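You operate a simulated robot arm through the tools that you are given. There is no shell and no other tool.

You run a simulated two-armed robot. Do the job below in one go: nothing can be reset, and whatever is moved stays where it is left.

TASK
Finish the two closed cans in the white tray with their caps.
Fine: press the white cap home on the closed pink can; on the blue can press the spray button home, then lay the yellow cap on and press it home.

The check looks at the end state, three seconds after you hand in, the way a careful person would. Anything else that was tipped, shoved, dropped, spilled or broken makes it a failure. A push-on lid holds only when it is set on centred and level and pressed home; a screw cap is set on level and turned clockwise until tight.

THE ROBOT
Two 7-joint arms with two-finger parallel grippers on one trunk that stands fixed in place. Base frame: the origin is at the foot of the trunk, x ahead of it, y to its left, z up. Readings come in cm, degrees, newtons and seconds.
The left shoulder is at [5, 15.8, 118.3], the right one opposite. With the tool pointing down near the work surface each hand reaches from about 24 to 66 cm from the base axis, measured 20 degrees to its own side. Payload 3.91 kg a hand.
The tool frame of a hand sits at the grasp point between the pads (the TCP): z along the fingers, y along the line on which they close. The tips reach 3 cm beyond it. The gripper opens to 11 cm. The fingers are 2 cm wide and 1 cm thick; the gripper's body (4.8 by 11.2 cm) begins 5.5 cm behind the TCP.
Orientation is that of the tool frame in the base frame, as a unit quaternion [x, y, z, w]. With the fingers straight down and closing along the base's y, the tool's x points along the base's -x, its y along +y and its z along -z.

THE INTERFACE
- The arms move only by the tool servo_tool. It takes "left_targets", "right_targets" or both (then of equal length, played together; a hand with none holds still); each is a list of rows, each an object of numbers (a shift or turn left out is 0, a gripper value left out holds the last): "dx", "dy", "dz": the shift along the base's x, y, z in units of 25 mm (1.0 is 25 mm); "rx", "ry", "rz": the turn, a rotation vector about the base's x, y, z in units of 8 degrees (1.0 is 8 degrees); "gripper": the finger opening in cm, from 0 to 11. In form: [{"dx": .., "dy": .., "dz": .., "rx": .., "ry": .., "rz": .., "gripper": ..}, ...]. A call has 1 to 20 rows; each row shifts and turns the commanded pose from where the row before left it. A call with a number of a shift or a turn outside -1 to 1 is refused whole. Each row takes 0.2 s and may step no farther than 5 cm and 8.6 degrees from the row before; otherwise, or with a gripper value out of range, the whole call is refused. Where a pose cannot be reached the arm comes as near as it can. A force on the tool above 40 N (or 10 N above the force at the start of the call, whichever is more), or a blocked arm, ends the call early, and 0.2 s more pass. The fingers move at their own pace (about 15.3 cm/s each) and stop on an object; they squeeze with about 29 N. The grip force told is the motor's: it shows also when the fingers shut on nothing. Time passes only in rows, and 0.2 s behind the last, so rows that do not move let the fingers close. The reply holds the time, the measured pose of the TCP, the force on the tool along the base axes, the opening and the grip force, in the units named above and with some noise, with the torque about the TCP (base axes, N m) and any sound that the robot's microphone picked up.
- Cameras (640 x 400 px; columns grow to the right, rows downward): "scene" is now at [11.87, 5, 134.98]; the picture's right is [0.54, -0.84, 0.00], its down [-0.25, -0.16, -0.96] and it looks along [0.81, 0.52, -0.29] (base axes); focal length 214 px, centre (320, 200). "left" rides on the left gripper at [7.2, -1.7, -10.3] in its tool frame; the picture's right is [0.23, 0.97, 0.00], its down [-0.76, 0.18, -0.62] and it looks along [-0.61, 0.14, 0.78] (tool axes); focal length 222 px, centre (320, 200). "right" rides on the right gripper at [7.2, 1.7, -10.3] in its tool frame; the picture's right is [-0.23, 0.97, 0.00], its down [-0.76, -0.18, -0.62] and it looks along [-0.61, -0.14, 0.78] (tool axes); focal length 222 px, centre (320, 200).
- snapshot(camera): a new picture of that camera. It takes no simulated time.
- raise_lower(by): slides the trunk up (or, below 0, down) by that many cm; the arms and the scene camera ride with it, the base frame stays. It gives what a move gives, with no picture.
- turn_head(pan, tilt): turns the head with the scene camera to pan (to the left, within 80 degrees either way) and tilt (down, from -29 to 69), counted from straight ahead of the robot. It gives what a move gives.
- point_at(camera, pixels): for up to 12 pixels [column, row] of the newest picture of that camera ("zoom" is the newest enlarged one), the place [x, y, z] in the base frame of the surface seen there, good to about 0.2 cm. It takes no simulated time.
- enlarge(camera, box): a new picture of the part [left, top, right, bottom] of that camera's present view, enlarged. It takes no simulated time.
- hand_in(): hands the job in; it is judged then, once.

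Unless the task says otherwise, let go and move clear before handing in.

The tools are called after ">>>" by a JSON object that holds its "op" and its "data". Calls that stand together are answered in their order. servo_tool: Moves the arms, as the interface text tells. Its arguments: {"type":"object","properties":{"left_targets":{"type":"array","items":{"type":"object","properties":{"dx":{"type":"number"},"dy":{"type":"number"},"dz":{"type":"number"},"rx":{"type":"number"},"ry":{"type":"number"},"rz":{"type":"number"},"gripper":{"type":"number"}}}},"right_targets":{"type":"array","items":{"type":"object","properties":{"dx":{"type":"number"},"dy":{"type":"number"},"dz":{"type":"number"},"rx":{"type":"number"},"ry":{"type":"number"},"rz":{"type":"number"},"gripper":{"type":"number"}}}}},"required":[]} The other tools are called the same way: raise_lower (by) slides the trunk up or down; turn_head (pan, tilt) turns the head that bears the scene camera; snapshot (camera) takes a picture; point_at (camera, pixels) gives the place of the surface under pixels of a picture; enlarge (camera, box) takes an enlarged picture of a part of a camera's view; hand_in () hands the job in.

At the start:

```text
time_s: 0.0
left_eef_pos: [36.65, 37.94, 125.86]
left_ee_rot: [-0.001, 1.0, -0.001, 0.001]
left_wrist_force: [-0.3, -0.8, -0.6]
left_ft_torque: [0.0, 0.0, -0.01]
left_grip_width: 11.02
left_finger_force: 0.0
right_eef_pos: [27.35, 5.37, 127.03]
right_ee_rot: [0.0, 1.0, 0.001, -0.001]
right_wrist_force: [-0.6, 0.7, -0.9]
right_ft_torque: [0.03, -0.01, 0.01]
right_grip_width: 11.0
right_finger_force: 0.0
trunk travel left (down, up): [-42.5, 5.7]
head pan, tilt: [32.7, 17.0]
```

scene: 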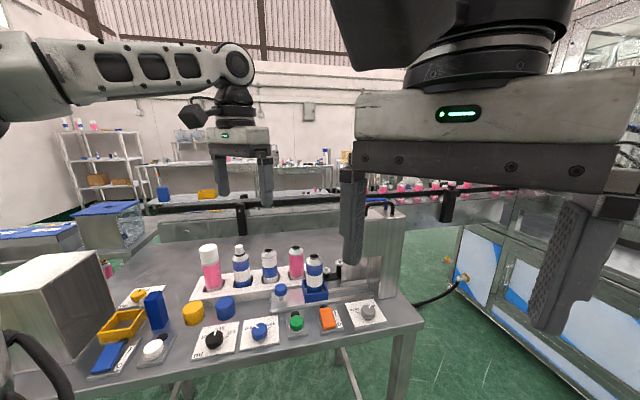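
right: 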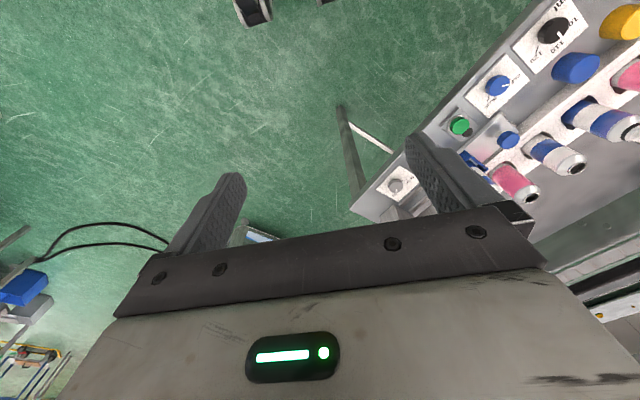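
left: 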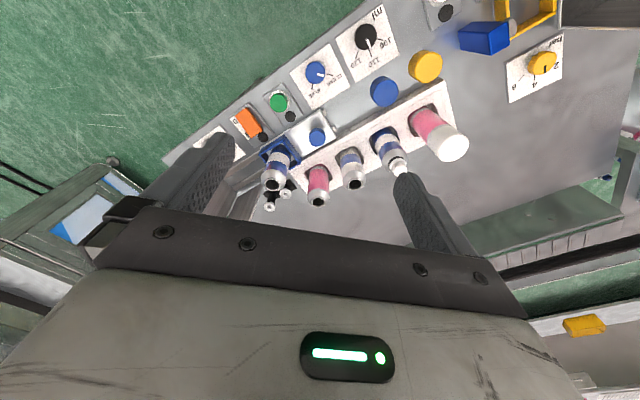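

The scene shows a white tray with cans around (200-325, 245-300), with a white-capped pink can at (210,265) and a blue can with a spray nozzle at (241,265). I'll enlarge the area to see details before moving.

>>> {"op": "enlarge", "data": {"camera": "scene", "box": [170, 220, 350, 340]}}

>>> {"op": "enlarge", "data": {"camera": "scene", "box": [60, 270, 260, 400]}}

>>> {"op": "enlarge", "data": {"camera": "left", "box": [240, 20, 600, 220]}}

```text
3.33 times, centred on (260, 280) of scene
```

zoom: 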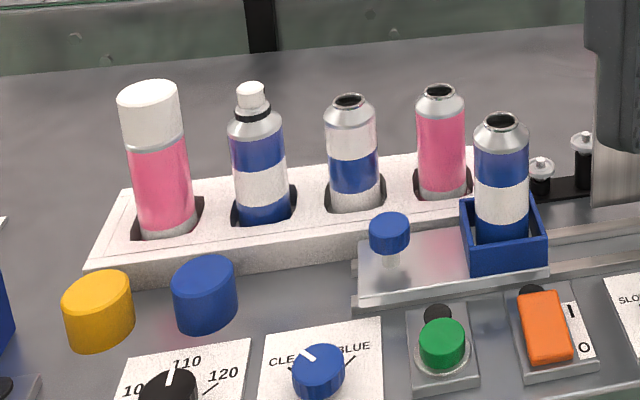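

```text
3.08 times, centred on (160, 335) of scene
```

zoom: 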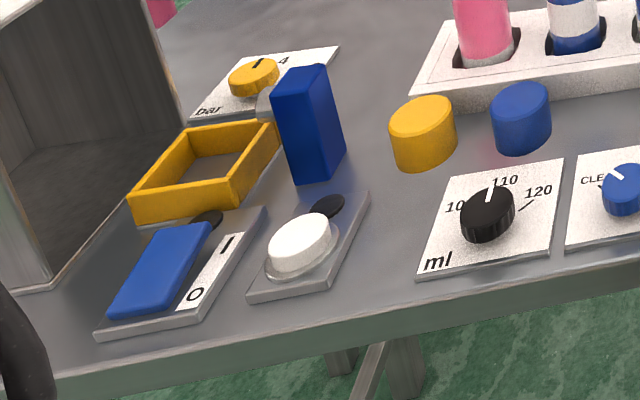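

```text
1.78 times, centred on (420, 120) of left
```

zoom: 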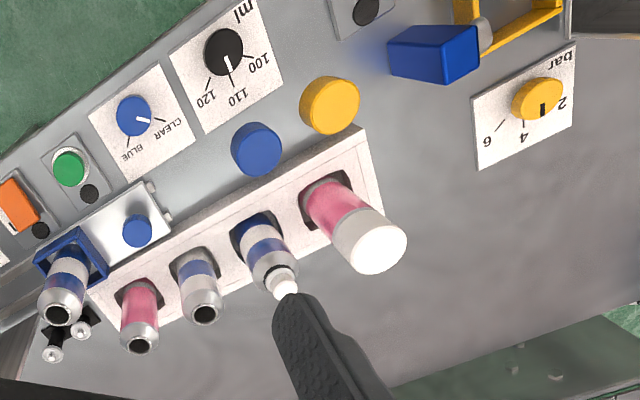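

The pink can (zoom about (160,150)) has a white cap resting on it, and the blue can next to it has a white spray button at (250,95); the yellow cap is on the table at (97,310). I'll measure these places.

>>> {"op": "point_at", "data": {"camera": "zoom", "pixels": [[380, 252], [350, 240], [405, 245], [372, 215], [287, 287], [270, 270], [345, 100], [325, 100], [330, 125], [360, 150], [250, 140], [430, 190]]}}

>>> {"op": "enlarge", "data": {"camera": "scene", "box": [180, 230, 260, 280]}}

```text
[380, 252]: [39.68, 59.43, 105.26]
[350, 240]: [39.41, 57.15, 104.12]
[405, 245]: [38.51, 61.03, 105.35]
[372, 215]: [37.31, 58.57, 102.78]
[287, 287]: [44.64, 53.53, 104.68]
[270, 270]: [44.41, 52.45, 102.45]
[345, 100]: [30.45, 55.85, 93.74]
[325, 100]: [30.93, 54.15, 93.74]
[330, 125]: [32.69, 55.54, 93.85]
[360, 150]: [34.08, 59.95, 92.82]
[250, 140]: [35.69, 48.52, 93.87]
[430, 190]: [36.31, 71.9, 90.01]
```

```text
8.00 times, centred on (220, 255) of scene
```

zoom: 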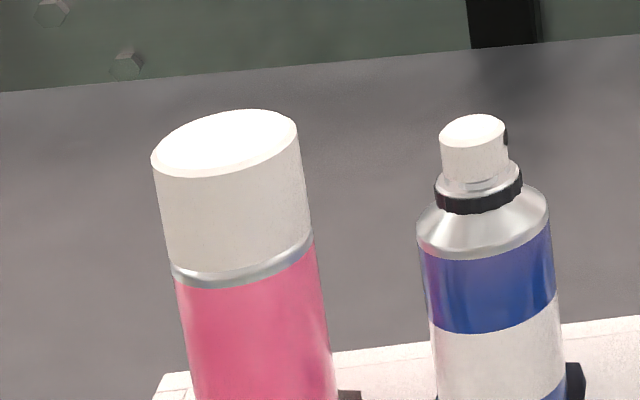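

The enlarged picture shows the white cap sitting on the pink can with a silver band at (245,260), and the spray button at (474,150) above a black ring at (478,200). I'll measure their tops and rims.

>>> {"op": "point_at", "data": {"camera": "zoom", "pixels": [[225, 143], [160, 155], [290, 130], [240, 115], [210, 172], [240, 262], [250, 275], [473, 130], [447, 135], [500, 128], [476, 180], [480, 210]]}}

>>> {"op": "enlarge", "data": {"camera": "left", "box": [360, 80, 480, 180]}}

```text
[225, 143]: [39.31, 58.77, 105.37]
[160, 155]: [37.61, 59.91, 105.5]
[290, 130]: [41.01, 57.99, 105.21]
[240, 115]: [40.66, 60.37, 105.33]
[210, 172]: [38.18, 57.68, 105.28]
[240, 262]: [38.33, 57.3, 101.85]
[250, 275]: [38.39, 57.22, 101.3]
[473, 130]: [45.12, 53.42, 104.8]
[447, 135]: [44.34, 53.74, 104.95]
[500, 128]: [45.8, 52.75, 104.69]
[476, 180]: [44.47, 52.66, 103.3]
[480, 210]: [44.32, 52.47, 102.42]
```

```text
4.00 times, centred on (420, 130) of left
```

zoom: 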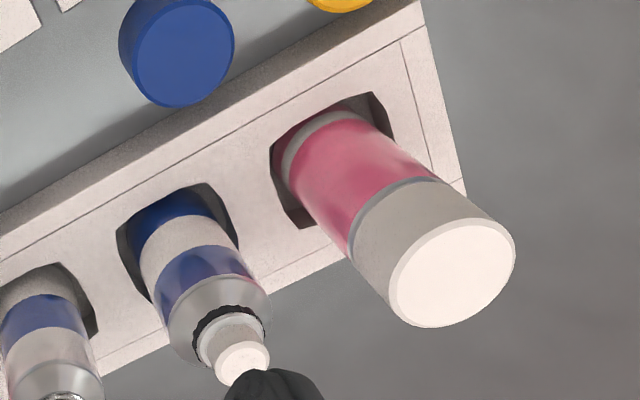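

Measured: pink can with cap centred near (39.4, 59.0), top 105.35; spray button near (45.0, 53.3), top 104.8; yellow cap near (31.7, 55.5), top 93.8 on a table at 90. The tray row runs at 45°, so I'll turn the left hand +45° about z up high and close the fingers.

>>> {"op": "servo_tool", "data": {"left_targets": [{"rz": 0.9375, "gripper": 0}, {"rz": 0.9375}, {"rz": 0.9375}, {"rz": 0.9375}, {"rz": 0.9375}, {"rz": 0.9375}, {"dy": 0.5}, {"dy": 0.8}, {"dy": 0.8}, {"dy": 0.8}, {"dy": 0.5}, {}]}}

>>> {"op": "snapshot", "data": {"camera": "left"}}

>>> {"op": "snapshot", "data": {"camera": "scene"}}

```text
time_s: 2.6
left_eef_pos: [36.66, 46.41, 125.84]
left_ee_rot: [-0.383, 0.924, 0.0, 0.0]
left_wrist_force: [0.5, -0.6, -0.7]
left_ft_torque: [0.01, -0.01, 0.02]
left_grip_width: 0.02
left_finger_force: 28.7
right_eef_pos: [27.37, 5.54, 126.99]
right_ee_rot: [-0.001, 1.0, 0.001, 0.0]
right_wrist_force: [0.8, 0.4, -0.7]
right_ft_torque: [-0.01, 0.0, -0.01]
right_grip_width: 11.02
right_finger_force: 0.0
trunk travel left (down, up): [-42.5, 5.7]
head pan, tilt: [32.7, 17.0]
```

```text
taken
```

left: 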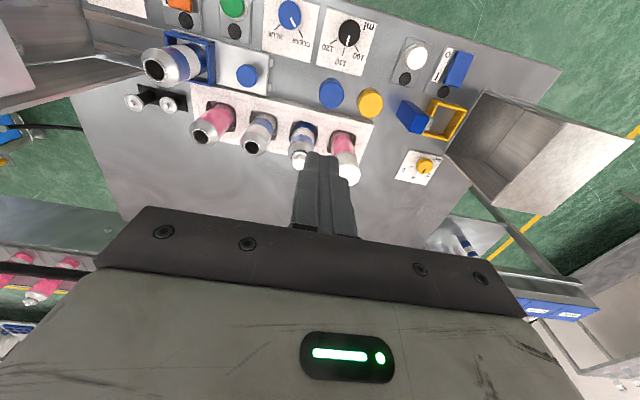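

```text
taken
```

scene: 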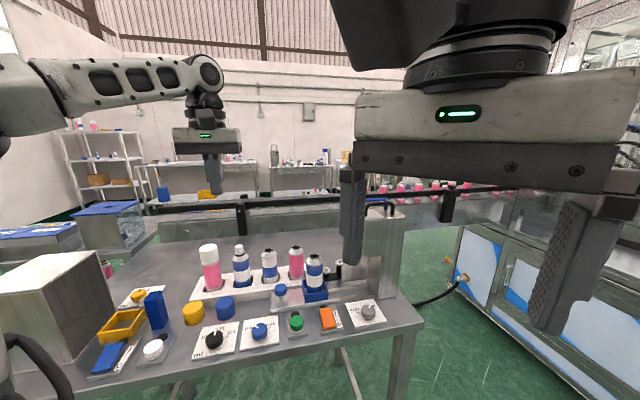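

The hand is turned by 45° and the left view shows the tray row aligned across the image (cans at (215,120)–(345,155)). Next I move over the pink can's cap, stopping well above it.

>>> {"op": "servo_tool", "data": {"left_targets": [{"dx": 0.1, "dy": 0.5}, {"dx": 0.2, "dy": 0.9}, {"dx": 0.2, "dy": 0.9}, {"dx": 0.2, "dy": 0.9}, {"dx": 0.2, "dy": 0.9}, {"dx": 0.184, "dy": 0.636}, {"dy": 0.3, "dz": -0.5}, {"dz": -0.8}, {"dz": -0.8}, {"dz": -0.8}, {"dz": -0.8}, {"dz": -0.4}, {}]}}

>>> {"op": "snapshot", "data": {"camera": "left"}}

>>> {"op": "enlarge", "data": {"camera": "scene", "box": [160, 200, 290, 300]}}

```text
time_s: 5.4
left_eef_pos: [39.65, 59.13, 115.63]
left_ee_rot: [-0.383, 0.924, 0.001, -0.001]
left_wrist_force: [-0.6, -0.7, 0.1]
left_ft_torque: [0.01, 0.03, 0.03]
left_grip_width: 0.0
left_finger_force: 29.5
right_eef_pos: [27.22, 5.54, 127.03]
right_ee_rot: [-0.001, 1.0, 0.001, 0.0]
right_wrist_force: [0.5, -0.5, -0.5]
right_ft_torque: [0.01, 0.02, 0.01]
right_grip_width: 11.03
right_finger_force: 0.1
trunk travel left (down, up): [-42.5, 5.7]
head pan, tilt: [32.7, 17.0]
```

```text
taken
```

left: 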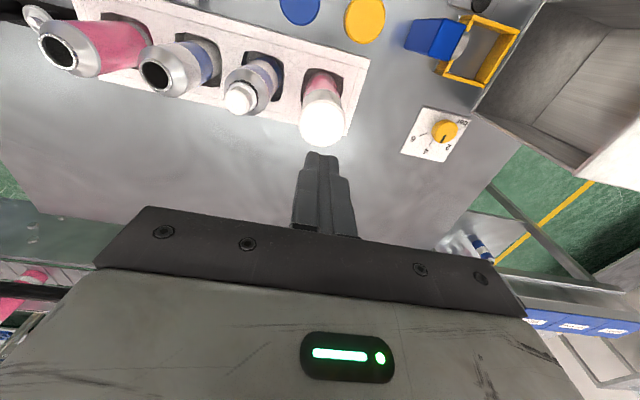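

```text
4.00 times, centred on (225, 250) of scene
```

zoom: 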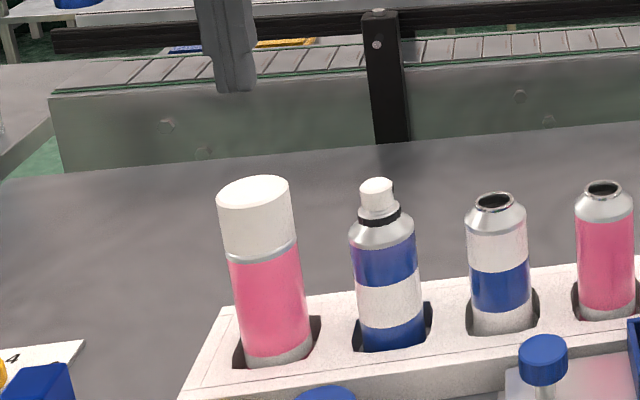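

The closed fingers now hang above the white cap (tips near (320,155), cap at (322,120) in the left view). I'll measure cap, button and yellow cap from this nearer camera.

>>> {"op": "enlarge", "data": {"camera": "left", "box": [200, 40, 400, 165]}}

```text
3.20 times, centred on (300, 102) of left
```

zoom: 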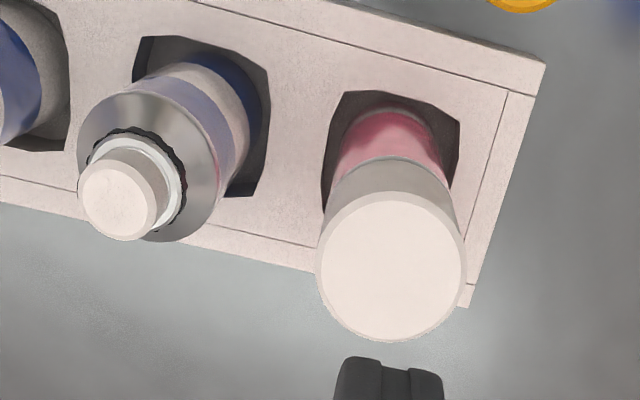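

>>> {"op": "point_at", "data": {"camera": "zoom", "pixels": [[392, 268], [325, 265], [458, 265], [392, 200], [392, 333], [118, 200], [85, 200], [150, 205], [120, 168], [118, 233], [390, 365], [200, 140]]}}

>>> {"op": "snapshot", "data": {"camera": "left"}}

>>> {"op": "point_at", "data": {"camera": "left", "pixels": [[365, 20], [350, 25], [380, 22], [366, 40], [365, 8], [299, 8], [435, 40], [420, 50], [440, 55]]}}

```text
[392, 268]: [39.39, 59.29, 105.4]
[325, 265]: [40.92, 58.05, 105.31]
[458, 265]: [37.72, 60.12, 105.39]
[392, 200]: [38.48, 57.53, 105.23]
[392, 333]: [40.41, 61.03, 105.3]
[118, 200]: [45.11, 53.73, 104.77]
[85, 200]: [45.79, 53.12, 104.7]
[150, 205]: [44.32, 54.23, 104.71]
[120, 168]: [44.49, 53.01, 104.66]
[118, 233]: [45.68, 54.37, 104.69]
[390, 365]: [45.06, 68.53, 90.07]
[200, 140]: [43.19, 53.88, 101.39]
```

```text
taken
```

left: 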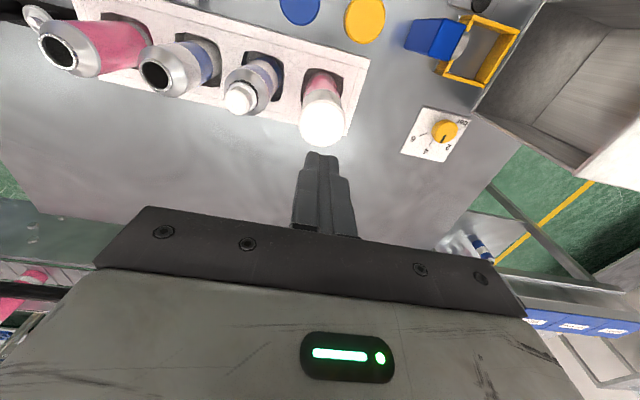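

```text
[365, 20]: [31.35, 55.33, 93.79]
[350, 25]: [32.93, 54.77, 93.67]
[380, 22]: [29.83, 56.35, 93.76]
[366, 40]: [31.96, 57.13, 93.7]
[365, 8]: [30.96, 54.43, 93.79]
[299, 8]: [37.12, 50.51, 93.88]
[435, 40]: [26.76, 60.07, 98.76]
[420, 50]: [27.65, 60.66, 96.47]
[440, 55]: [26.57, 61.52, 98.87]
```

The cap's centre averages to about (39.38, 59.08) with its top at 105.35, and the button's to (45.08, 53.6) at 104.7. I'll descend the closed fingers to about 1 cm above the white cap and re-read the pose.

>>> {"op": "servo_tool", "data": {"left_targets": [{"dz": -0.4}, {"dz": -0.6}, {"dz": -0.6}, {"dz": -0.6}, {"dz": -0.2}, {}, {}]}}

>>> {"op": "snapshot", "data": {"camera": "left"}}

>>> {"op": "enlarge", "data": {"camera": "scene", "box": [180, 210, 260, 270]}}

```text
time_s: 7.0
left_eef_pos: [39.58, 59.16, 109.6]
left_ee_rot: [-0.383, 0.924, 0.0, 0.0]
left_wrist_force: [0.3, 0.3, -0.5]
left_ft_torque: [-0.02, -0.02, 0.0]
left_grip_width: 0.0
left_finger_force: 29.7
right_eef_pos: [27.37, 5.43, 126.99]
right_ee_rot: [0.0, 1.0, 0.001, 0.0]
right_wrist_force: [-0.7, -0.2, -0.1]
right_ft_torque: [-0.02, -0.02, 0.02]
right_grip_width: 11.01
right_finger_force: 0.0
trunk travel left (down, up): [-42.5, 5.7]
head pan, tilt: [32.7, 17.0]
```

```text
taken
```

left: 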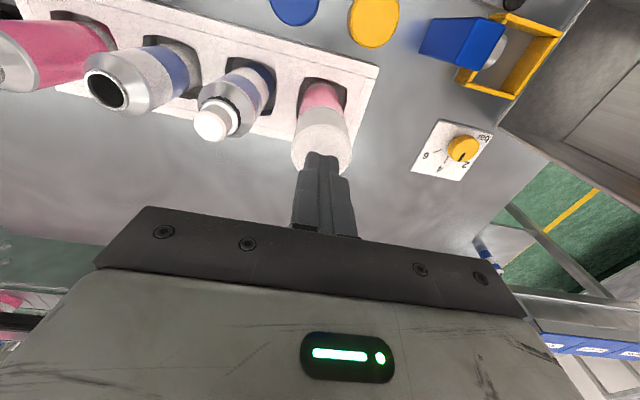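

```text
6.67 times, centred on (220, 240) of scene
```

zoom: 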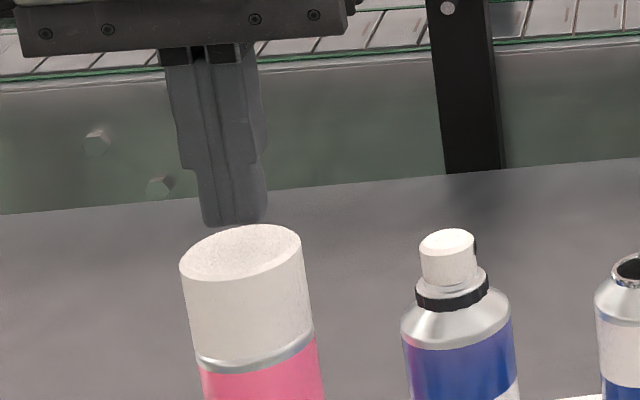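

The fingertips (zoom (235,215)) are just above the white cap's centre. I'll trim about 2 mm toward -x and lower in small steps until contact, watching the force.

>>> {"op": "servo_tool", "data": {"left_targets": [{"dx": -0.07, "dy": -0.03, "dz": -0.15}, {"dz": -0.15}, {"dz": -0.1}, {"dz": -0.05}, {"dz": -0.05}, {"dz": -0.04}, {"dz": -0.04}]}}

>>> {"op": "enlarge", "data": {"camera": "scene", "box": [180, 210, 260, 270]}}

```text
time_s: 8.6
left_eef_pos: [39.32, 59.0, 108.2]
left_ee_rot: [-0.384, 0.923, 0.0, 0.002]
left_wrist_force: [-0.6, 0.0, 5.7]
left_ft_torque: [0.02, 0.03, -0.01]
left_grip_width: 0.0
left_finger_force: 28.8
right_eef_pos: [27.27, 5.39, 127.01]
right_ee_rot: [-0.001, 1.0, 0.001, 0.0]
right_wrist_force: [0.6, 0.3, 0.2]
right_ft_torque: [-0.03, -0.04, 0.04]
right_grip_width: 10.99
right_finger_force: 0.0
trunk travel left (down, up): [-42.5, 5.7]
head pan, tilt: [32.7, 17.0]
```

```text
6.67 times, centred on (220, 240) of scene
```

zoom: 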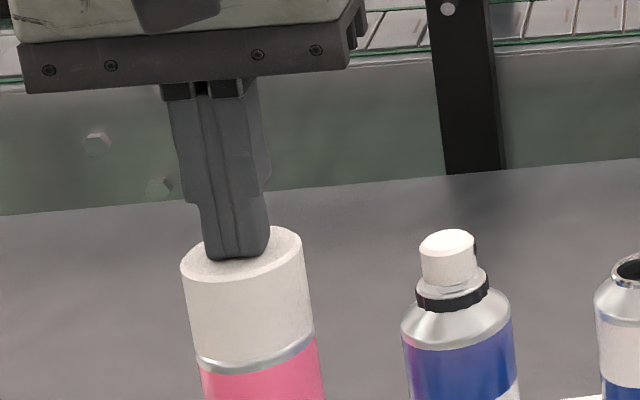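

Contact is made at 5.7 N with the tips about centred on the cap. I'll press on in small steps and watch for the force rise and click.

>>> {"op": "servo_tool", "data": {"left_targets": [{"dz": -0.05}, {"dz": -0.05}, {"dz": -0.05}, {"dz": -0.05}]}}

>>> {"op": "enlarge", "data": {"camera": "scene", "box": [180, 210, 260, 270]}}

```text
time_s: 9.6
left_eef_pos: [39.34, 58.83, 108.06]
left_ee_rot: [-0.382, 0.924, 0.0, 0.003]
left_wrist_force: [-1.7, 1.3, 21.6]
left_ft_torque: [0.09, -0.02, -0.02]
left_grip_width: 0.01
left_finger_force: 28.9
right_eef_pos: [27.25, 5.29, 127.1]
right_ee_rot: [-0.001, 1.0, 0.001, 0.001]
right_wrist_force: [-0.2, -0.3, -0.5]
right_ft_torque: [-0.03, -0.01, 0.02]
right_grip_width: 11.0
right_finger_force: 0.1
trunk travel left (down, up): [-42.5, 5.7]
head pan, tilt: [32.7, 17.0]
```

```text
6.67 times, centred on (220, 240) of scene
```

zoom: 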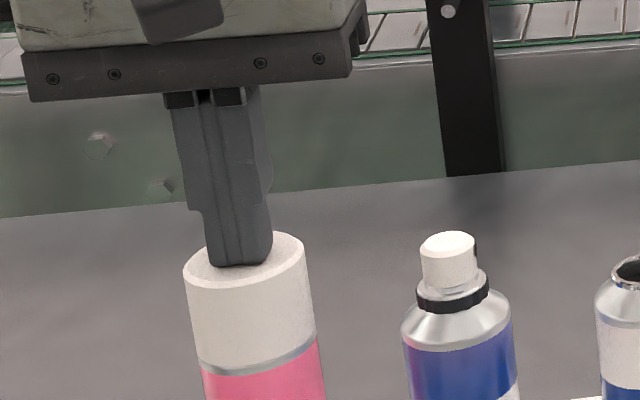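

Force is 21.6 N with little travel yet and the TCP has crept about 2 mm toward -y, so I'll trim that back slightly and press harder.

>>> {"op": "servo_tool", "data": {"left_targets": [{"dz": -0.04, "dy": 0.03}, {"dz": -0.04, "dy": 0.02}, {"dz": -0.04}, {"dz": -0.04}]}}

>>> {"op": "enlarge", "data": {"camera": "scene", "box": [180, 210, 260, 270]}}

```text
time_s: 10.7
left_eef_pos: [39.62, 59.09, 108.2]
left_ee_rot: [-0.382, 0.924, 0.0, 0.008]
left_wrist_force: [-4.5, -1.6, 18.6]
left_ft_torque: [-0.11, 0.23, 0.0]
left_grip_width: 0.0
left_finger_force: 29.1
right_eef_pos: [27.22, 5.25, 126.98]
right_ee_rot: [-0.001, 1.0, 0.0, 0.0]
right_wrist_force: [0.1, 0.2, -0.3]
right_ft_torque: [-0.01, 0.01, 0.03]
right_grip_width: 11.02
right_finger_force: 0.0
trunk travel left (down, up): [-42.5, 5.7]
head pan, tilt: [32.7, 17.0]
stopped in row 4 (left hand): the force on the tool passed its limit at 40 N (the readings are from after the stop); the commanded pose is now the measured one
```

```text
6.67 times, centred on (220, 240) of scene
```

zoom: 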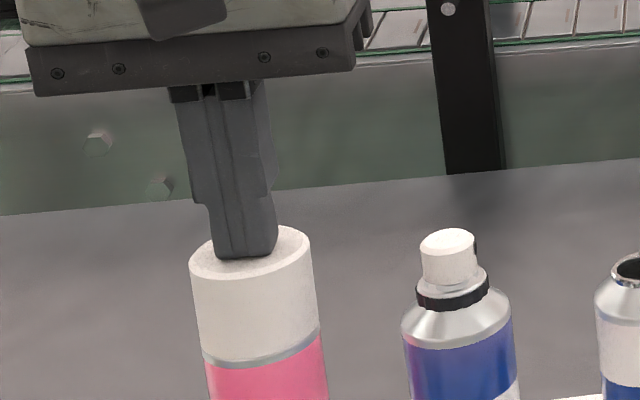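

The press reached the 40 N limit, and the can moved sideways a few mm in its well (cap edges now 190–310 instead of 180–302 in the zoom). I'll lift off and inspect whether the cap seated.

>>> {"op": "servo_tool", "data": {"left_targets": [{"dz": 0.1}, {"dz": 0.3}, {"dz": 0.5}, {"dz": 0.5}, {}]}}

>>> {"op": "enlarge", "data": {"camera": "scene", "box": [180, 225, 260, 285]}}

>>> {"op": "snapshot", "data": {"camera": "left"}}

```text
time_s: 11.9
left_eef_pos: [39.5, 59.19, 111.13]
left_ee_rot: [-0.382, 0.924, -0.001, 0.004]
left_wrist_force: [0.2, 0.1, 0.1]
left_ft_torque: [0.01, 0.0, 0.0]
left_grip_width: 0.01
left_finger_force: 28.8
right_eef_pos: [27.35, 5.52, 126.95]
right_ee_rot: [-0.001, 1.0, 0.0, 0.0]
right_wrist_force: [0.4, 0.1, -0.7]
right_ft_torque: [0.03, -0.01, -0.01]
right_grip_width: 11.0
right_finger_force: 0.1
trunk travel left (down, up): [-42.5, 5.7]
head pan, tilt: [32.7, 17.0]
```

```text
6.67 times, centred on (220, 255) of scene
```

zoom: 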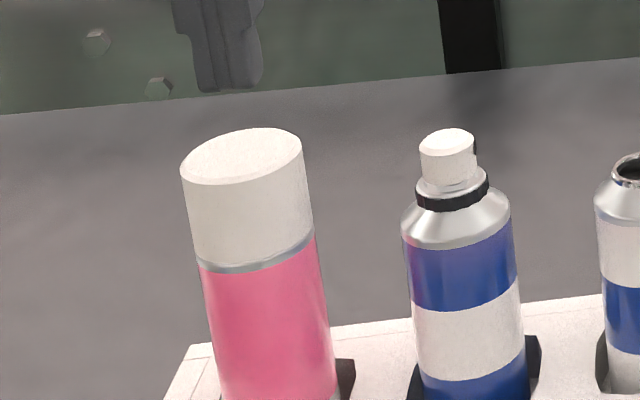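

```text
taken
```

left: 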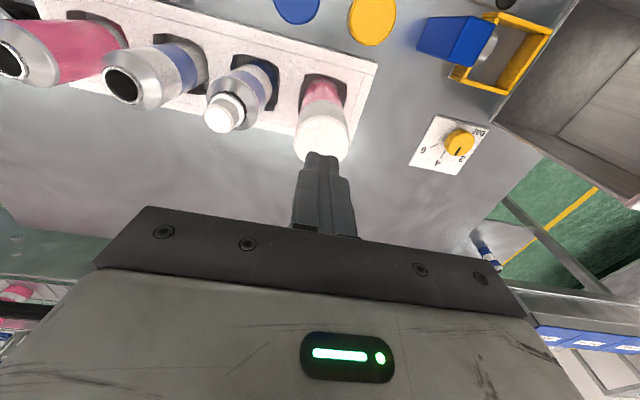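

The can stands back at 180–302 in the zoom and the silver band under the cap (about (255,262)) looks thinner than before. I'll measure the cap's top again.

>>> {"op": "point_at", "data": {"camera": "zoom", "pixels": [[240, 157], [190, 165], [293, 145], [250, 132], [230, 180], [250, 258], [252, 268], [252, 275], [447, 140], [455, 205]]}}

>>> {"op": "enlarge", "data": {"camera": "scene", "box": [200, 245, 226, 265]}}

>>> {"op": "enlarge", "data": {"camera": "left", "box": [280, 70, 370, 170]}}

```text
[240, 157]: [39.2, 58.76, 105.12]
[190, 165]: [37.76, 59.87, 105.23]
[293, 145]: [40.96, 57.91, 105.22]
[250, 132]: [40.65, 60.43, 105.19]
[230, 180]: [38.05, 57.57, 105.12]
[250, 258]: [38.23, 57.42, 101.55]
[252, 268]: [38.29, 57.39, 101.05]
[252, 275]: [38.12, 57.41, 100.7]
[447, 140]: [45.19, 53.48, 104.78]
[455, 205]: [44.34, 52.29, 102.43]
```

```text
16.00 times, centred on (213, 255) of scene
```

zoom: 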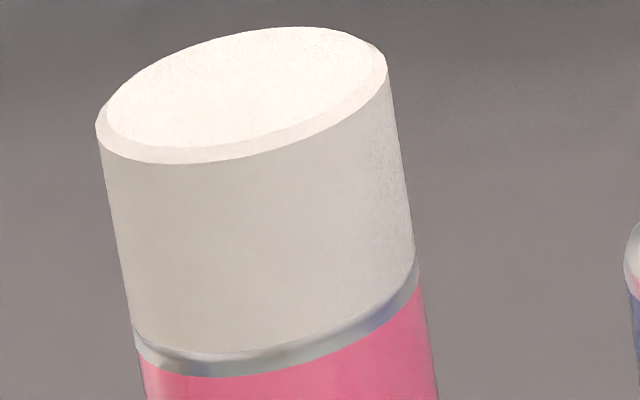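

```text
4.00 times, centred on (325, 120) of left
```

zoom: 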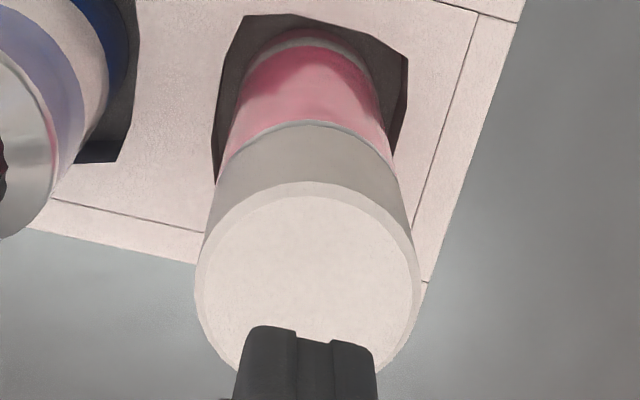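

The cap's top fell from about 105.35 to 105.17, so it moved down roughly 2 mm; I want to know whether that is fully home. I'll square the tool (it tilted ~0.5°), re-centre, and press once more.

>>> {"op": "servo_tool", "data": {"left_targets": [{"rx": -0.027, "ry": 0.066, "dx": -0.05, "dy": -0.05}, {"dz": -0.4}, {"dz": -0.4}, {"dz": -0.2}, {}]}}

>>> {"op": "enlarge", "data": {"camera": "left", "box": [280, 70, 370, 170]}}

>>> {"op": "enlarge", "data": {"camera": "scene", "box": [180, 210, 260, 270]}}

```text
time_s: 13.1
left_eef_pos: [39.37, 58.95, 108.62]
left_ee_rot: [-0.383, 0.924, 0.001, 0.001]
left_wrist_force: [-0.4, 0.4, 0.4]
left_ft_torque: [0.0, -0.02, -0.01]
left_grip_width: 0.0
left_finger_force: 29.1
right_eef_pos: [27.36, 5.53, 127.0]
right_ee_rot: [-0.001, 1.0, 0.001, 0.0]
right_wrist_force: [-0.2, -0.7, 0.9]
right_ft_torque: [-0.01, -0.02, -0.01]
right_grip_width: 10.99
right_finger_force: 0.1
trunk travel left (down, up): [-42.5, 5.7]
head pan, tilt: [32.7, 17.0]
```

```text
4.00 times, centred on (325, 120) of left
```

zoom: 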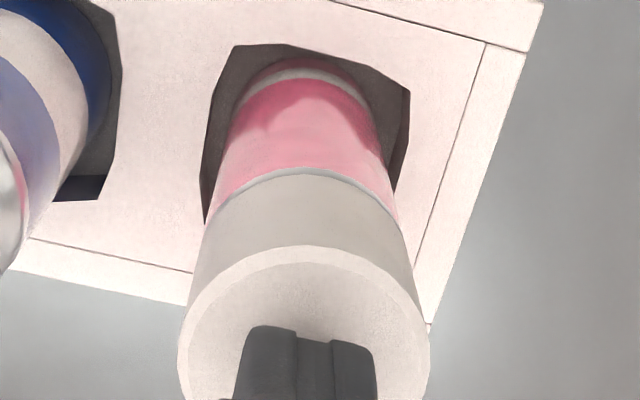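

```text
6.67 times, centred on (220, 240) of scene
```

zoom: 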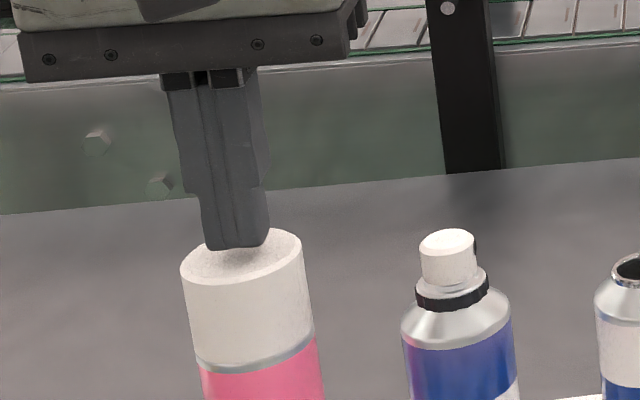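

The tool is square again and sits about 0.4 cm above the cap. I'll check where the fingertips are relative to the cap centre using point_at on the tip pixels (zoom (235,240)) and cap edges.

>>> {"op": "point_at", "data": {"camera": "zoom", "pixels": [[212, 242], [235, 240], [260, 240], [235, 200], [190, 262], [295, 240], [240, 278], [265, 232]]}}

>>> {"op": "snapshot", "data": {"camera": "left"}}

>>> {"op": "point_at", "data": {"camera": "left", "pixels": [[320, 165], [310, 165], [330, 165], [345, 165], [300, 165], [325, 140], [320, 180]]}}

```text
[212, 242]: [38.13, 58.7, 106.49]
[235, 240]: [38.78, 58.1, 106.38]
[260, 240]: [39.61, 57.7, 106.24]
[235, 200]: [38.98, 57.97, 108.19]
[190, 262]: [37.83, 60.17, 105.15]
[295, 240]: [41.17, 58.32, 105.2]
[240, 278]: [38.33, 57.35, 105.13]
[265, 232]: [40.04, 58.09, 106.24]
```

```text
taken
```

left: 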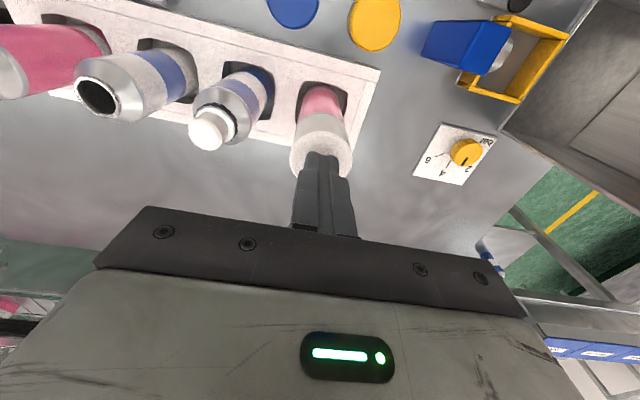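

```text
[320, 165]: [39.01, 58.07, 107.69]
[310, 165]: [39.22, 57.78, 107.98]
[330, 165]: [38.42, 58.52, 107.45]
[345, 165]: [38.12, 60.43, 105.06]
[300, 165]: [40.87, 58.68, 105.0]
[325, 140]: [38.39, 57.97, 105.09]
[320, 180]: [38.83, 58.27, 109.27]
```

The fingertip face is 1 cm in front of the cap's centre on the robot side, so the 2 cm tip is centred. I'll press straight down in small steps without lateral trims.

>>> {"op": "servo_tool", "data": {"left_targets": [{"dz": -0.1}, {"dz": -0.08}, {"dz": -0.06}, {"dz": -0.05}, {"dz": -0.05}, {"dz": -0.05}, {}]}}

>>> {"op": "enlarge", "data": {"camera": "scene", "box": [180, 210, 260, 270]}}

```text
time_s: 14.7
left_eef_pos: [39.3, 58.79, 107.97]
left_ee_rot: [-0.382, 0.924, 0.0, 0.002]
left_wrist_force: [-0.1, 1.9, 22.7]
left_ft_torque: [0.13, -0.06, 0.02]
left_grip_width: 0.0
left_finger_force: 28.8
right_eef_pos: [27.25, 5.32, 127.15]
right_ee_rot: [-0.001, 1.0, 0.002, 0.001]
right_wrist_force: [0.3, 0.7, -0.6]
right_ft_torque: [0.01, 0.0, -0.02]
right_grip_width: 11.03
right_finger_force: 0.0
trunk travel left (down, up): [-42.5, 5.7]
head pan, tilt: [32.7, 17.0]
```

```text
6.67 times, centred on (220, 240) of scene
```

zoom: 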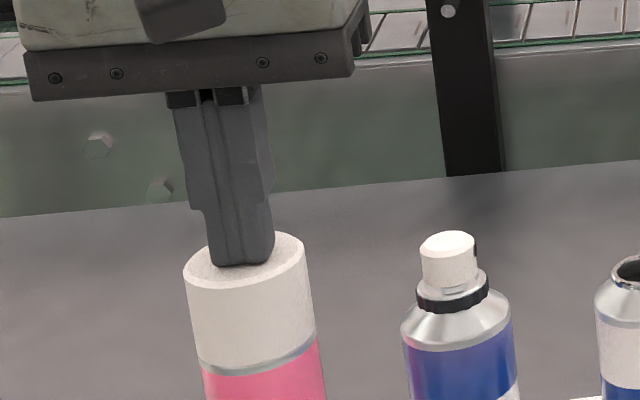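

At 22.7 N the TCP is at 107.97 with the pose still well aligned. I'll go on pressing toward ~38 N.

>>> {"op": "servo_tool", "data": {"left_targets": [{"dz": -0.04}, {"dz": -0.04}, {"dz": -0.03}, {}]}}

>>> {"op": "enlarge", "data": {"camera": "scene", "box": [180, 210, 260, 270]}}

```text
time_s: 15.7
left_eef_pos: [39.36, 58.65, 107.97]
left_ee_rot: [-0.381, 0.925, 0.001, 0.006]
left_wrist_force: [-0.4, 4.5, 37.2]
left_ft_torque: [0.2, -0.04, 0.02]
left_grip_width: 0.0
left_finger_force: 29.1
right_eef_pos: [26.98, 5.23, 127.1]
right_ee_rot: [0.0, 1.0, 0.001, 0.0]
right_wrist_force: [0.9, 0.2, 0.3]
right_ft_torque: [0.0, -0.02, -0.01]
right_grip_width: 10.98
right_finger_force: 0.0
trunk travel left (down, up): [-42.5, 5.7]
head pan, tilt: [32.7, 17.0]
```

```text
6.67 times, centred on (220, 240) of scene
```

zoom: 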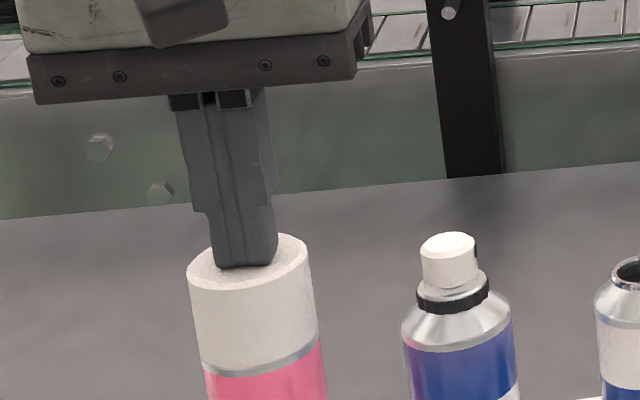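

The force rose to 37 N with no further travel (z stays 107.97), so the cap seems to have bottomed. I'll lift off and measure again.

>>> {"op": "servo_tool", "data": {"left_targets": [{"dz": 0.1}, {"dz": 0.1}, {"dz": 0.15}, {"dz": 0.3}, {"dz": 0.6}, {"dz": 0.6}, {}]}}

>>> {"op": "enlarge", "data": {"camera": "scene", "box": [180, 225, 260, 285]}}

```text
time_s: 17.3
left_eef_pos: [39.33, 58.98, 112.08]
left_ee_rot: [-0.383, 0.924, -0.001, 0.0]
left_wrist_force: [0.6, 0.3, 0.5]
left_ft_torque: [0.01, -0.01, 0.01]
left_grip_width: 0.0
left_finger_force: 28.9
right_eef_pos: [27.37, 5.45, 127.13]
right_ee_rot: [-0.001, 1.0, 0.001, 0.0]
right_wrist_force: [1.0, -0.3, 0.8]
right_ft_torque: [-0.01, -0.02, 0.03]
right_grip_width: 10.99
right_finger_force: 0.0
trunk travel left (down, up): [-42.5, 5.7]
head pan, tilt: [32.7, 17.0]
```

```text
6.67 times, centred on (220, 255) of scene
```

zoom: 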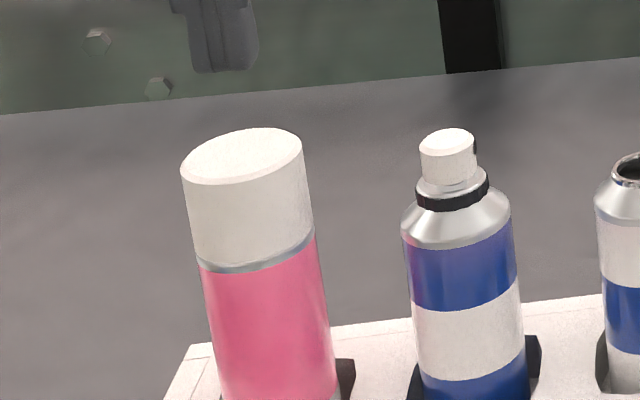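

>>> {"op": "point_at", "data": {"camera": "zoom", "pixels": [[240, 157], [190, 165], [293, 145], [250, 132], [230, 180], [447, 140], [425, 145], [470, 138], [450, 132], [445, 152]]}}

>>> {"op": "enlarge", "data": {"camera": "scene", "box": [200, 245, 226, 265]}}

>>> {"op": "enlarge", "data": {"camera": "scene", "box": [225, 237, 257, 261]}}

```text
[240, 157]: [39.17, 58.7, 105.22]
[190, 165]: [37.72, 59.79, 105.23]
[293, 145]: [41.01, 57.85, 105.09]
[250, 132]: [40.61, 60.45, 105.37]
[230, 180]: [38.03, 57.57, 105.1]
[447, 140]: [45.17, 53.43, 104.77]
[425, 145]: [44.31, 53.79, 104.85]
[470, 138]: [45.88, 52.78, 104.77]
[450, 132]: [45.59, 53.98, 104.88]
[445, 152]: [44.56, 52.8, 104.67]
```

```text
16.00 times, centred on (213, 255) of scene
```

zoom: 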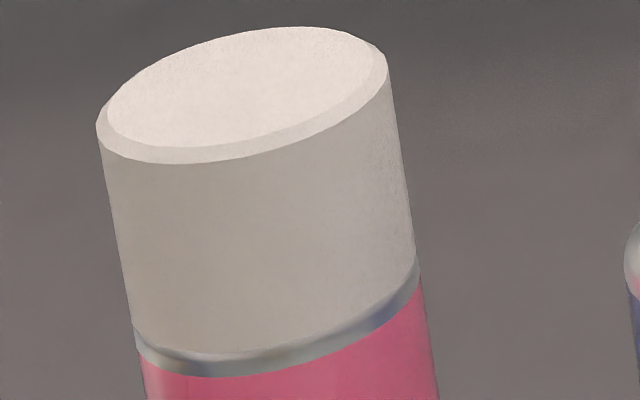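

```text
16.00 times, centred on (241, 249) of scene
```

zoom: 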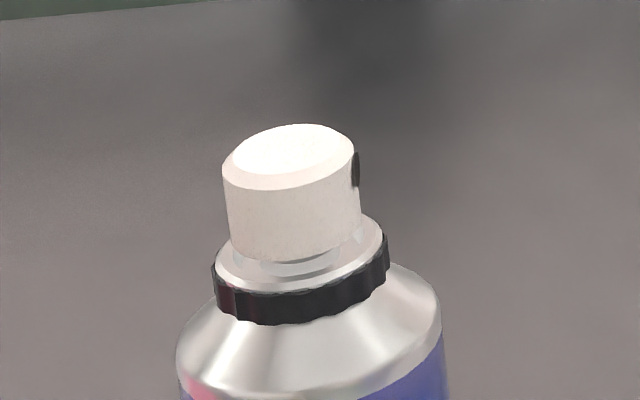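

The white cap did not move any further (top still ≈105.2, silver band even), so it is home and level. Now the spray button: in the zoom it sits with a visible gap above the collar at (285,262); centre about (45.08, 53.5), top 104.75. I'll move the closed tips above it.

>>> {"op": "servo_tool", "data": {"left_targets": [{"dx": 0.4, "dy": -0.38}, {"dx": 0.6, "dy": -0.57}, {"dx": 0.6, "dy": -0.57}, {"dx": 0.5, "dy": -0.48}, {"dx": 0.2, "dy": -0.19}, {"dz": -0.5}, {"dz": -0.5}, {"dz": -0.4}, {}]}}

>>> {"op": "enlarge", "data": {"camera": "scene", "box": [200, 210, 280, 270]}}

>>> {"op": "snapshot", "data": {"camera": "left"}}

```text
time_s: 19.3
left_eef_pos: [45.08, 53.55, 108.5]
left_ee_rot: [-0.383, 0.924, 0.001, 0.0]
left_wrist_force: [-0.7, 0.3, 0.0]
left_ft_torque: [0.0, 0.03, -0.01]
left_grip_width: 0.0
left_finger_force: 28.8
right_eef_pos: [27.37, 5.53, 127.02]
right_ee_rot: [0.0, 1.0, 0.0, 0.0]
right_wrist_force: [-0.1, 0.1, -0.3]
right_ft_torque: [-0.01, 0.0, 0.01]
right_grip_width: 10.99
right_finger_force: 0.1
trunk travel left (down, up): [-42.5, 5.7]
head pan, tilt: [32.7, 17.0]
```

```text
6.67 times, centred on (240, 240) of scene
```

zoom: 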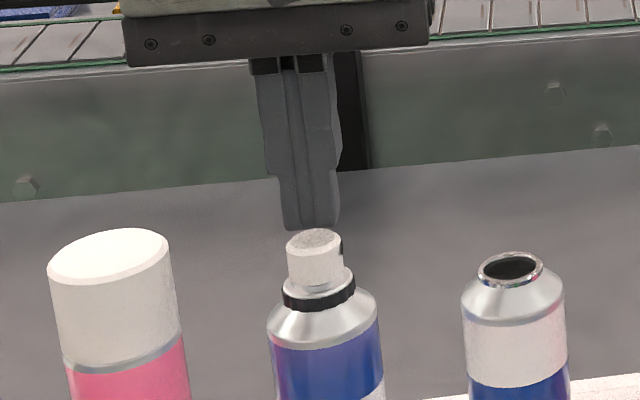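

```text
taken
```

left: 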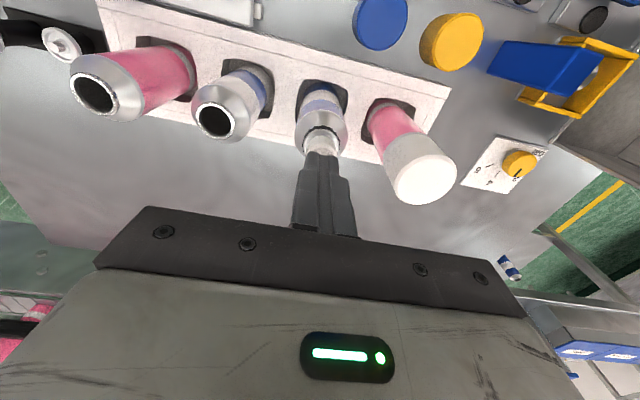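

The tips sit directly above the spray button (zoom: tips (310,225), button (315,255)). I'll lower in small steps to contact and a light press.

>>> {"op": "servo_tool", "data": {"left_targets": [{"dz": -0.1}, {"dz": -0.1}, {"dz": -0.08}, {"dz": -0.04}, {"dz": -0.04}, {"dz": -0.04}]}}

>>> {"op": "enlarge", "data": {"camera": "scene", "box": [225, 230, 257, 254]}}

```text
time_s: 20.7
left_eef_pos: [45.15, 53.53, 107.56]
left_ee_rot: [-0.382, 0.924, 0.0, 0.0]
left_wrist_force: [-0.5, -0.6, 2.9]
left_ft_torque: [0.0, 0.04, -0.04]
left_grip_width: 0.01
left_finger_force: 29.4
right_eef_pos: [27.25, 5.46, 126.95]
right_ee_rot: [0.0, 1.0, 0.001, -0.001]
right_wrist_force: [0.1, -0.3, -0.1]
right_ft_torque: [-0.01, 0.02, 0.0]
right_grip_width: 11.02
right_finger_force: 0.1
trunk travel left (down, up): [-42.5, 5.7]
head pan, tilt: [32.7, 17.0]
```

```text
16.00 times, centred on (241, 242) of scene
```

zoom: 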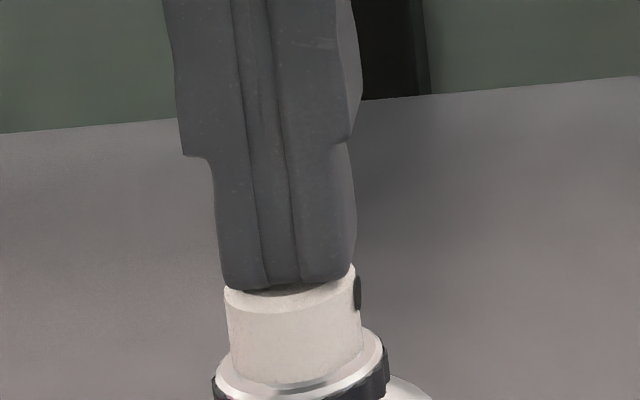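

Contact at about 3 N; the tips cover the button squarely. I'll press on in small steps.

>>> {"op": "servo_tool", "data": {"left_targets": [{"dz": -0.04}, {"dz": -0.04}, {"dz": -0.04}, {"dz": -0.04}]}}

>>> {"op": "enlarge", "data": {"camera": "scene", "box": [225, 230, 257, 254]}}

```text
time_s: 21.7
left_eef_pos: [45.24, 53.43, 107.5]
left_ee_rot: [-0.382, 0.924, 0.0, 0.002]
left_wrist_force: [1.2, 2.4, 19.6]
left_ft_torque: [0.08, -0.04, -0.01]
left_grip_width: 0.01
left_finger_force: 29.3
right_eef_pos: [27.14, 5.36, 126.99]
right_ee_rot: [-0.001, 1.0, 0.001, 0.001]
right_wrist_force: [0.8, -0.4, 0.0]
right_ft_torque: [-0.02, -0.02, 0.0]
right_grip_width: 11.0
right_finger_force: 0.0
trunk travel left (down, up): [-42.5, 5.7]
head pan, tilt: [32.7, 17.0]
```

```text
16.00 times, centred on (241, 242) of scene
```

zoom: 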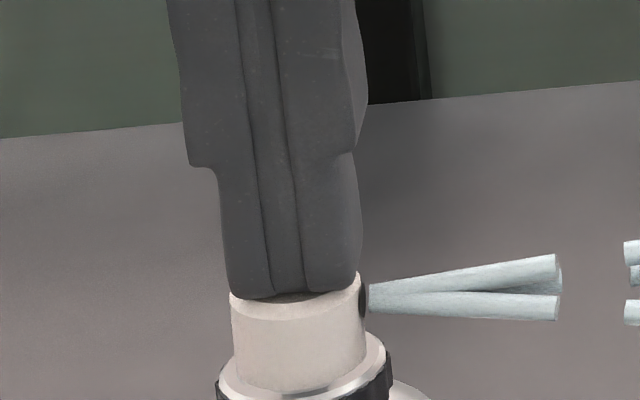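

At 19.6 N the can is spraying (white jet at zoom (470,290)), which means the button is on its stem and the valve opened. I'll back off at once.

>>> {"op": "servo_tool", "data": {"left_targets": [{"dz": 0.3}, {"dz": 0.5}, {"dz": 0.6}, {}]}}

>>> {"op": "enlarge", "data": {"camera": "scene", "box": [225, 237, 257, 261]}}

>>> {"op": "snapshot", "data": {"camera": "scene"}}

```text
time_s: 22.7
left_eef_pos: [44.98, 53.49, 110.66]
left_ee_rot: [-0.382, 0.924, 0.0, -0.001]
left_wrist_force: [0.1, 0.4, 0.9]
left_ft_torque: [0.02, 0.0, -0.04]
left_grip_width: 0.01
left_finger_force: 28.6
right_eef_pos: [27.24, 5.38, 127.16]
right_ee_rot: [-0.001, 1.0, 0.001, 0.0]
right_wrist_force: [-0.5, 0.0, -0.9]
right_ft_torque: [-0.03, 0.02, 0.01]
right_grip_width: 11.02
right_finger_force: 0.0
trunk travel left (down, up): [-42.5, 5.7]
head pan, tilt: [32.7, 17.0]
```

```text
16.00 times, centred on (241, 249) of scene
```

zoom: 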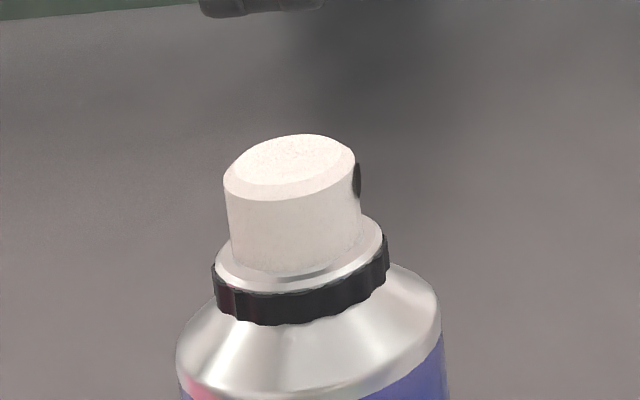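

```text
taken
```

scene: 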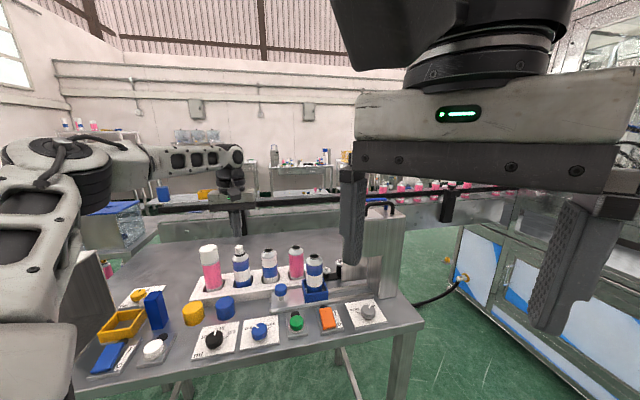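

The button now sits down against the collar (gap at (285,262) gone, top edge lowered by ~10 px), and the jet has stopped. Next I measure the button and the yellow cap and check the surroundings for clearance.

>>> {"op": "point_at", "data": {"camera": "zoom", "pixels": [[290, 160], [230, 175], [350, 150], [300, 137], [285, 182], [290, 275], [300, 300]]}}

>>> {"op": "enlarge", "data": {"camera": "scene", "box": [136, 280, 248, 350]}}

```text
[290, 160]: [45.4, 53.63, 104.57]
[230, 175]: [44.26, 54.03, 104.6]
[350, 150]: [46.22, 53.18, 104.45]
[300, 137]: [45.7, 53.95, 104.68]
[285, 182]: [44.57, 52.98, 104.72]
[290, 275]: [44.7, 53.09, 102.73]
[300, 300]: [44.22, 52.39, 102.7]
```

```text
5.71 times, centred on (192, 315) of scene
```

zoom: 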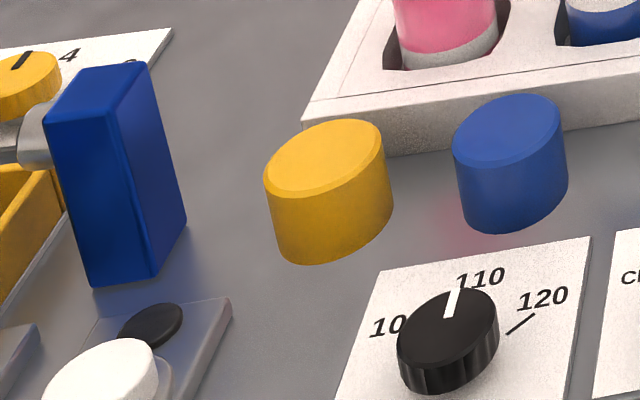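

>>> {"op": "point_at", "data": {"camera": "zoom", "pixels": [[325, 160], [270, 178], [380, 140], [340, 123], [305, 195], [330, 255], [310, 262], [510, 130], [180, 215], [150, 268], [150, 70], [130, 75]]}}

>>> {"op": "point_at", "data": {"camera": "scene", "pixels": [[155, 293], [160, 292], [148, 297], [152, 325], [165, 318]]}}

```text
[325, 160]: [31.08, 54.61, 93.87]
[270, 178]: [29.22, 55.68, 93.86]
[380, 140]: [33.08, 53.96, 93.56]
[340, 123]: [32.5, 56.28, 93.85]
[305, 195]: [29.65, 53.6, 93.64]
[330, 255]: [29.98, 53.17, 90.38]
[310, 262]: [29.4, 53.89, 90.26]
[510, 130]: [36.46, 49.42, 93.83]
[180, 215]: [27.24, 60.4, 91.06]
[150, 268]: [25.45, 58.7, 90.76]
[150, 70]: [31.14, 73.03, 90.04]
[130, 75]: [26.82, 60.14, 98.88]
```

```text
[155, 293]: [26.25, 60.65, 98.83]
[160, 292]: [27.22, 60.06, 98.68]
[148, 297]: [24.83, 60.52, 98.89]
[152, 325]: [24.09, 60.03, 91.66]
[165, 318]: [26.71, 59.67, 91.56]
```

The yellow cap's top spans about (29.2–33.1, 53.6–56.3), centre near (31.1, 54.95), and the blue block's face is ~6.6 cm away along the row, so there's room. I'll lift, move over the yellow cap, open to 6.5 cm and descend to a look-height.

>>> {"op": "servo_tool", "data": {"left_targets": [{"dz": 0.5}, {"dz": 0.5, "dx": -0.3}, {"dx": -0.8, "dy": 0.1}, {"dx": -0.9, "dy": 0.12}, {"dx": -0.9, "dy": 0.12}, {"dx": -0.9, "dy": 0.12}, {"dx": -0.9, "dy": 0.12}, {"dx": -0.8, "dy": 0.06, "gripper": 6.5}, {"dz": -0.6}, {"dz": -0.8}, {"dz": -0.8}, {"dz": -0.8}, {"dz": -0.8}, {"dz": -0.4}, {}]}}

>>> {"op": "snapshot", "data": {"camera": "left"}}

>>> {"op": "snapshot", "data": {"camera": "scene"}}

```text
time_s: 25.9
left_eef_pos: [32.03, 55.14, 102.72]
left_ee_rot: [-0.383, 0.924, 0.0, 0.0]
left_wrist_force: [-0.6, 1.1, 0.5]
left_ft_torque: [0.02, -0.01, -0.02]
left_grip_width: 6.52
left_finger_force: 0.0
left hand out of reach, approached as far as the arm can: row 8
right_eef_pos: [27.38, 5.43, 127.05]
right_ee_rot: [-0.001, 1.0, 0.0, 0.001]
right_wrist_force: [-0.5, 0.1, 0.5]
right_ft_torque: [0.0, -0.01, -0.02]
right_grip_width: 10.99
right_finger_force: 0.0
trunk travel left (down, up): [-42.5, 5.7]
head pan, tilt: [32.7, 17.0]
```

```text
taken
```

left: 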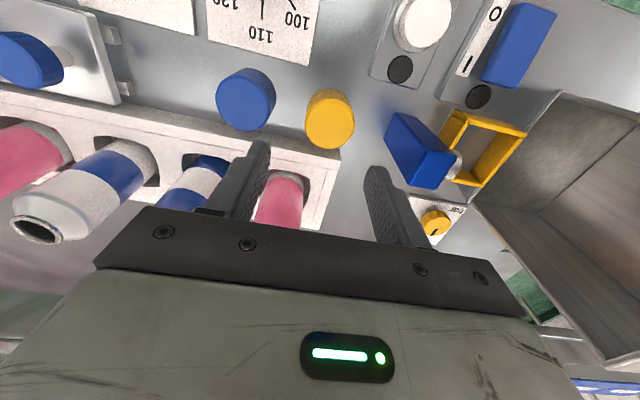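

```text
taken
```

scene: 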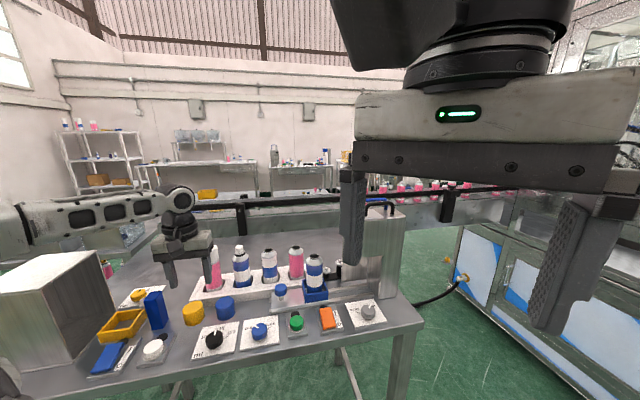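

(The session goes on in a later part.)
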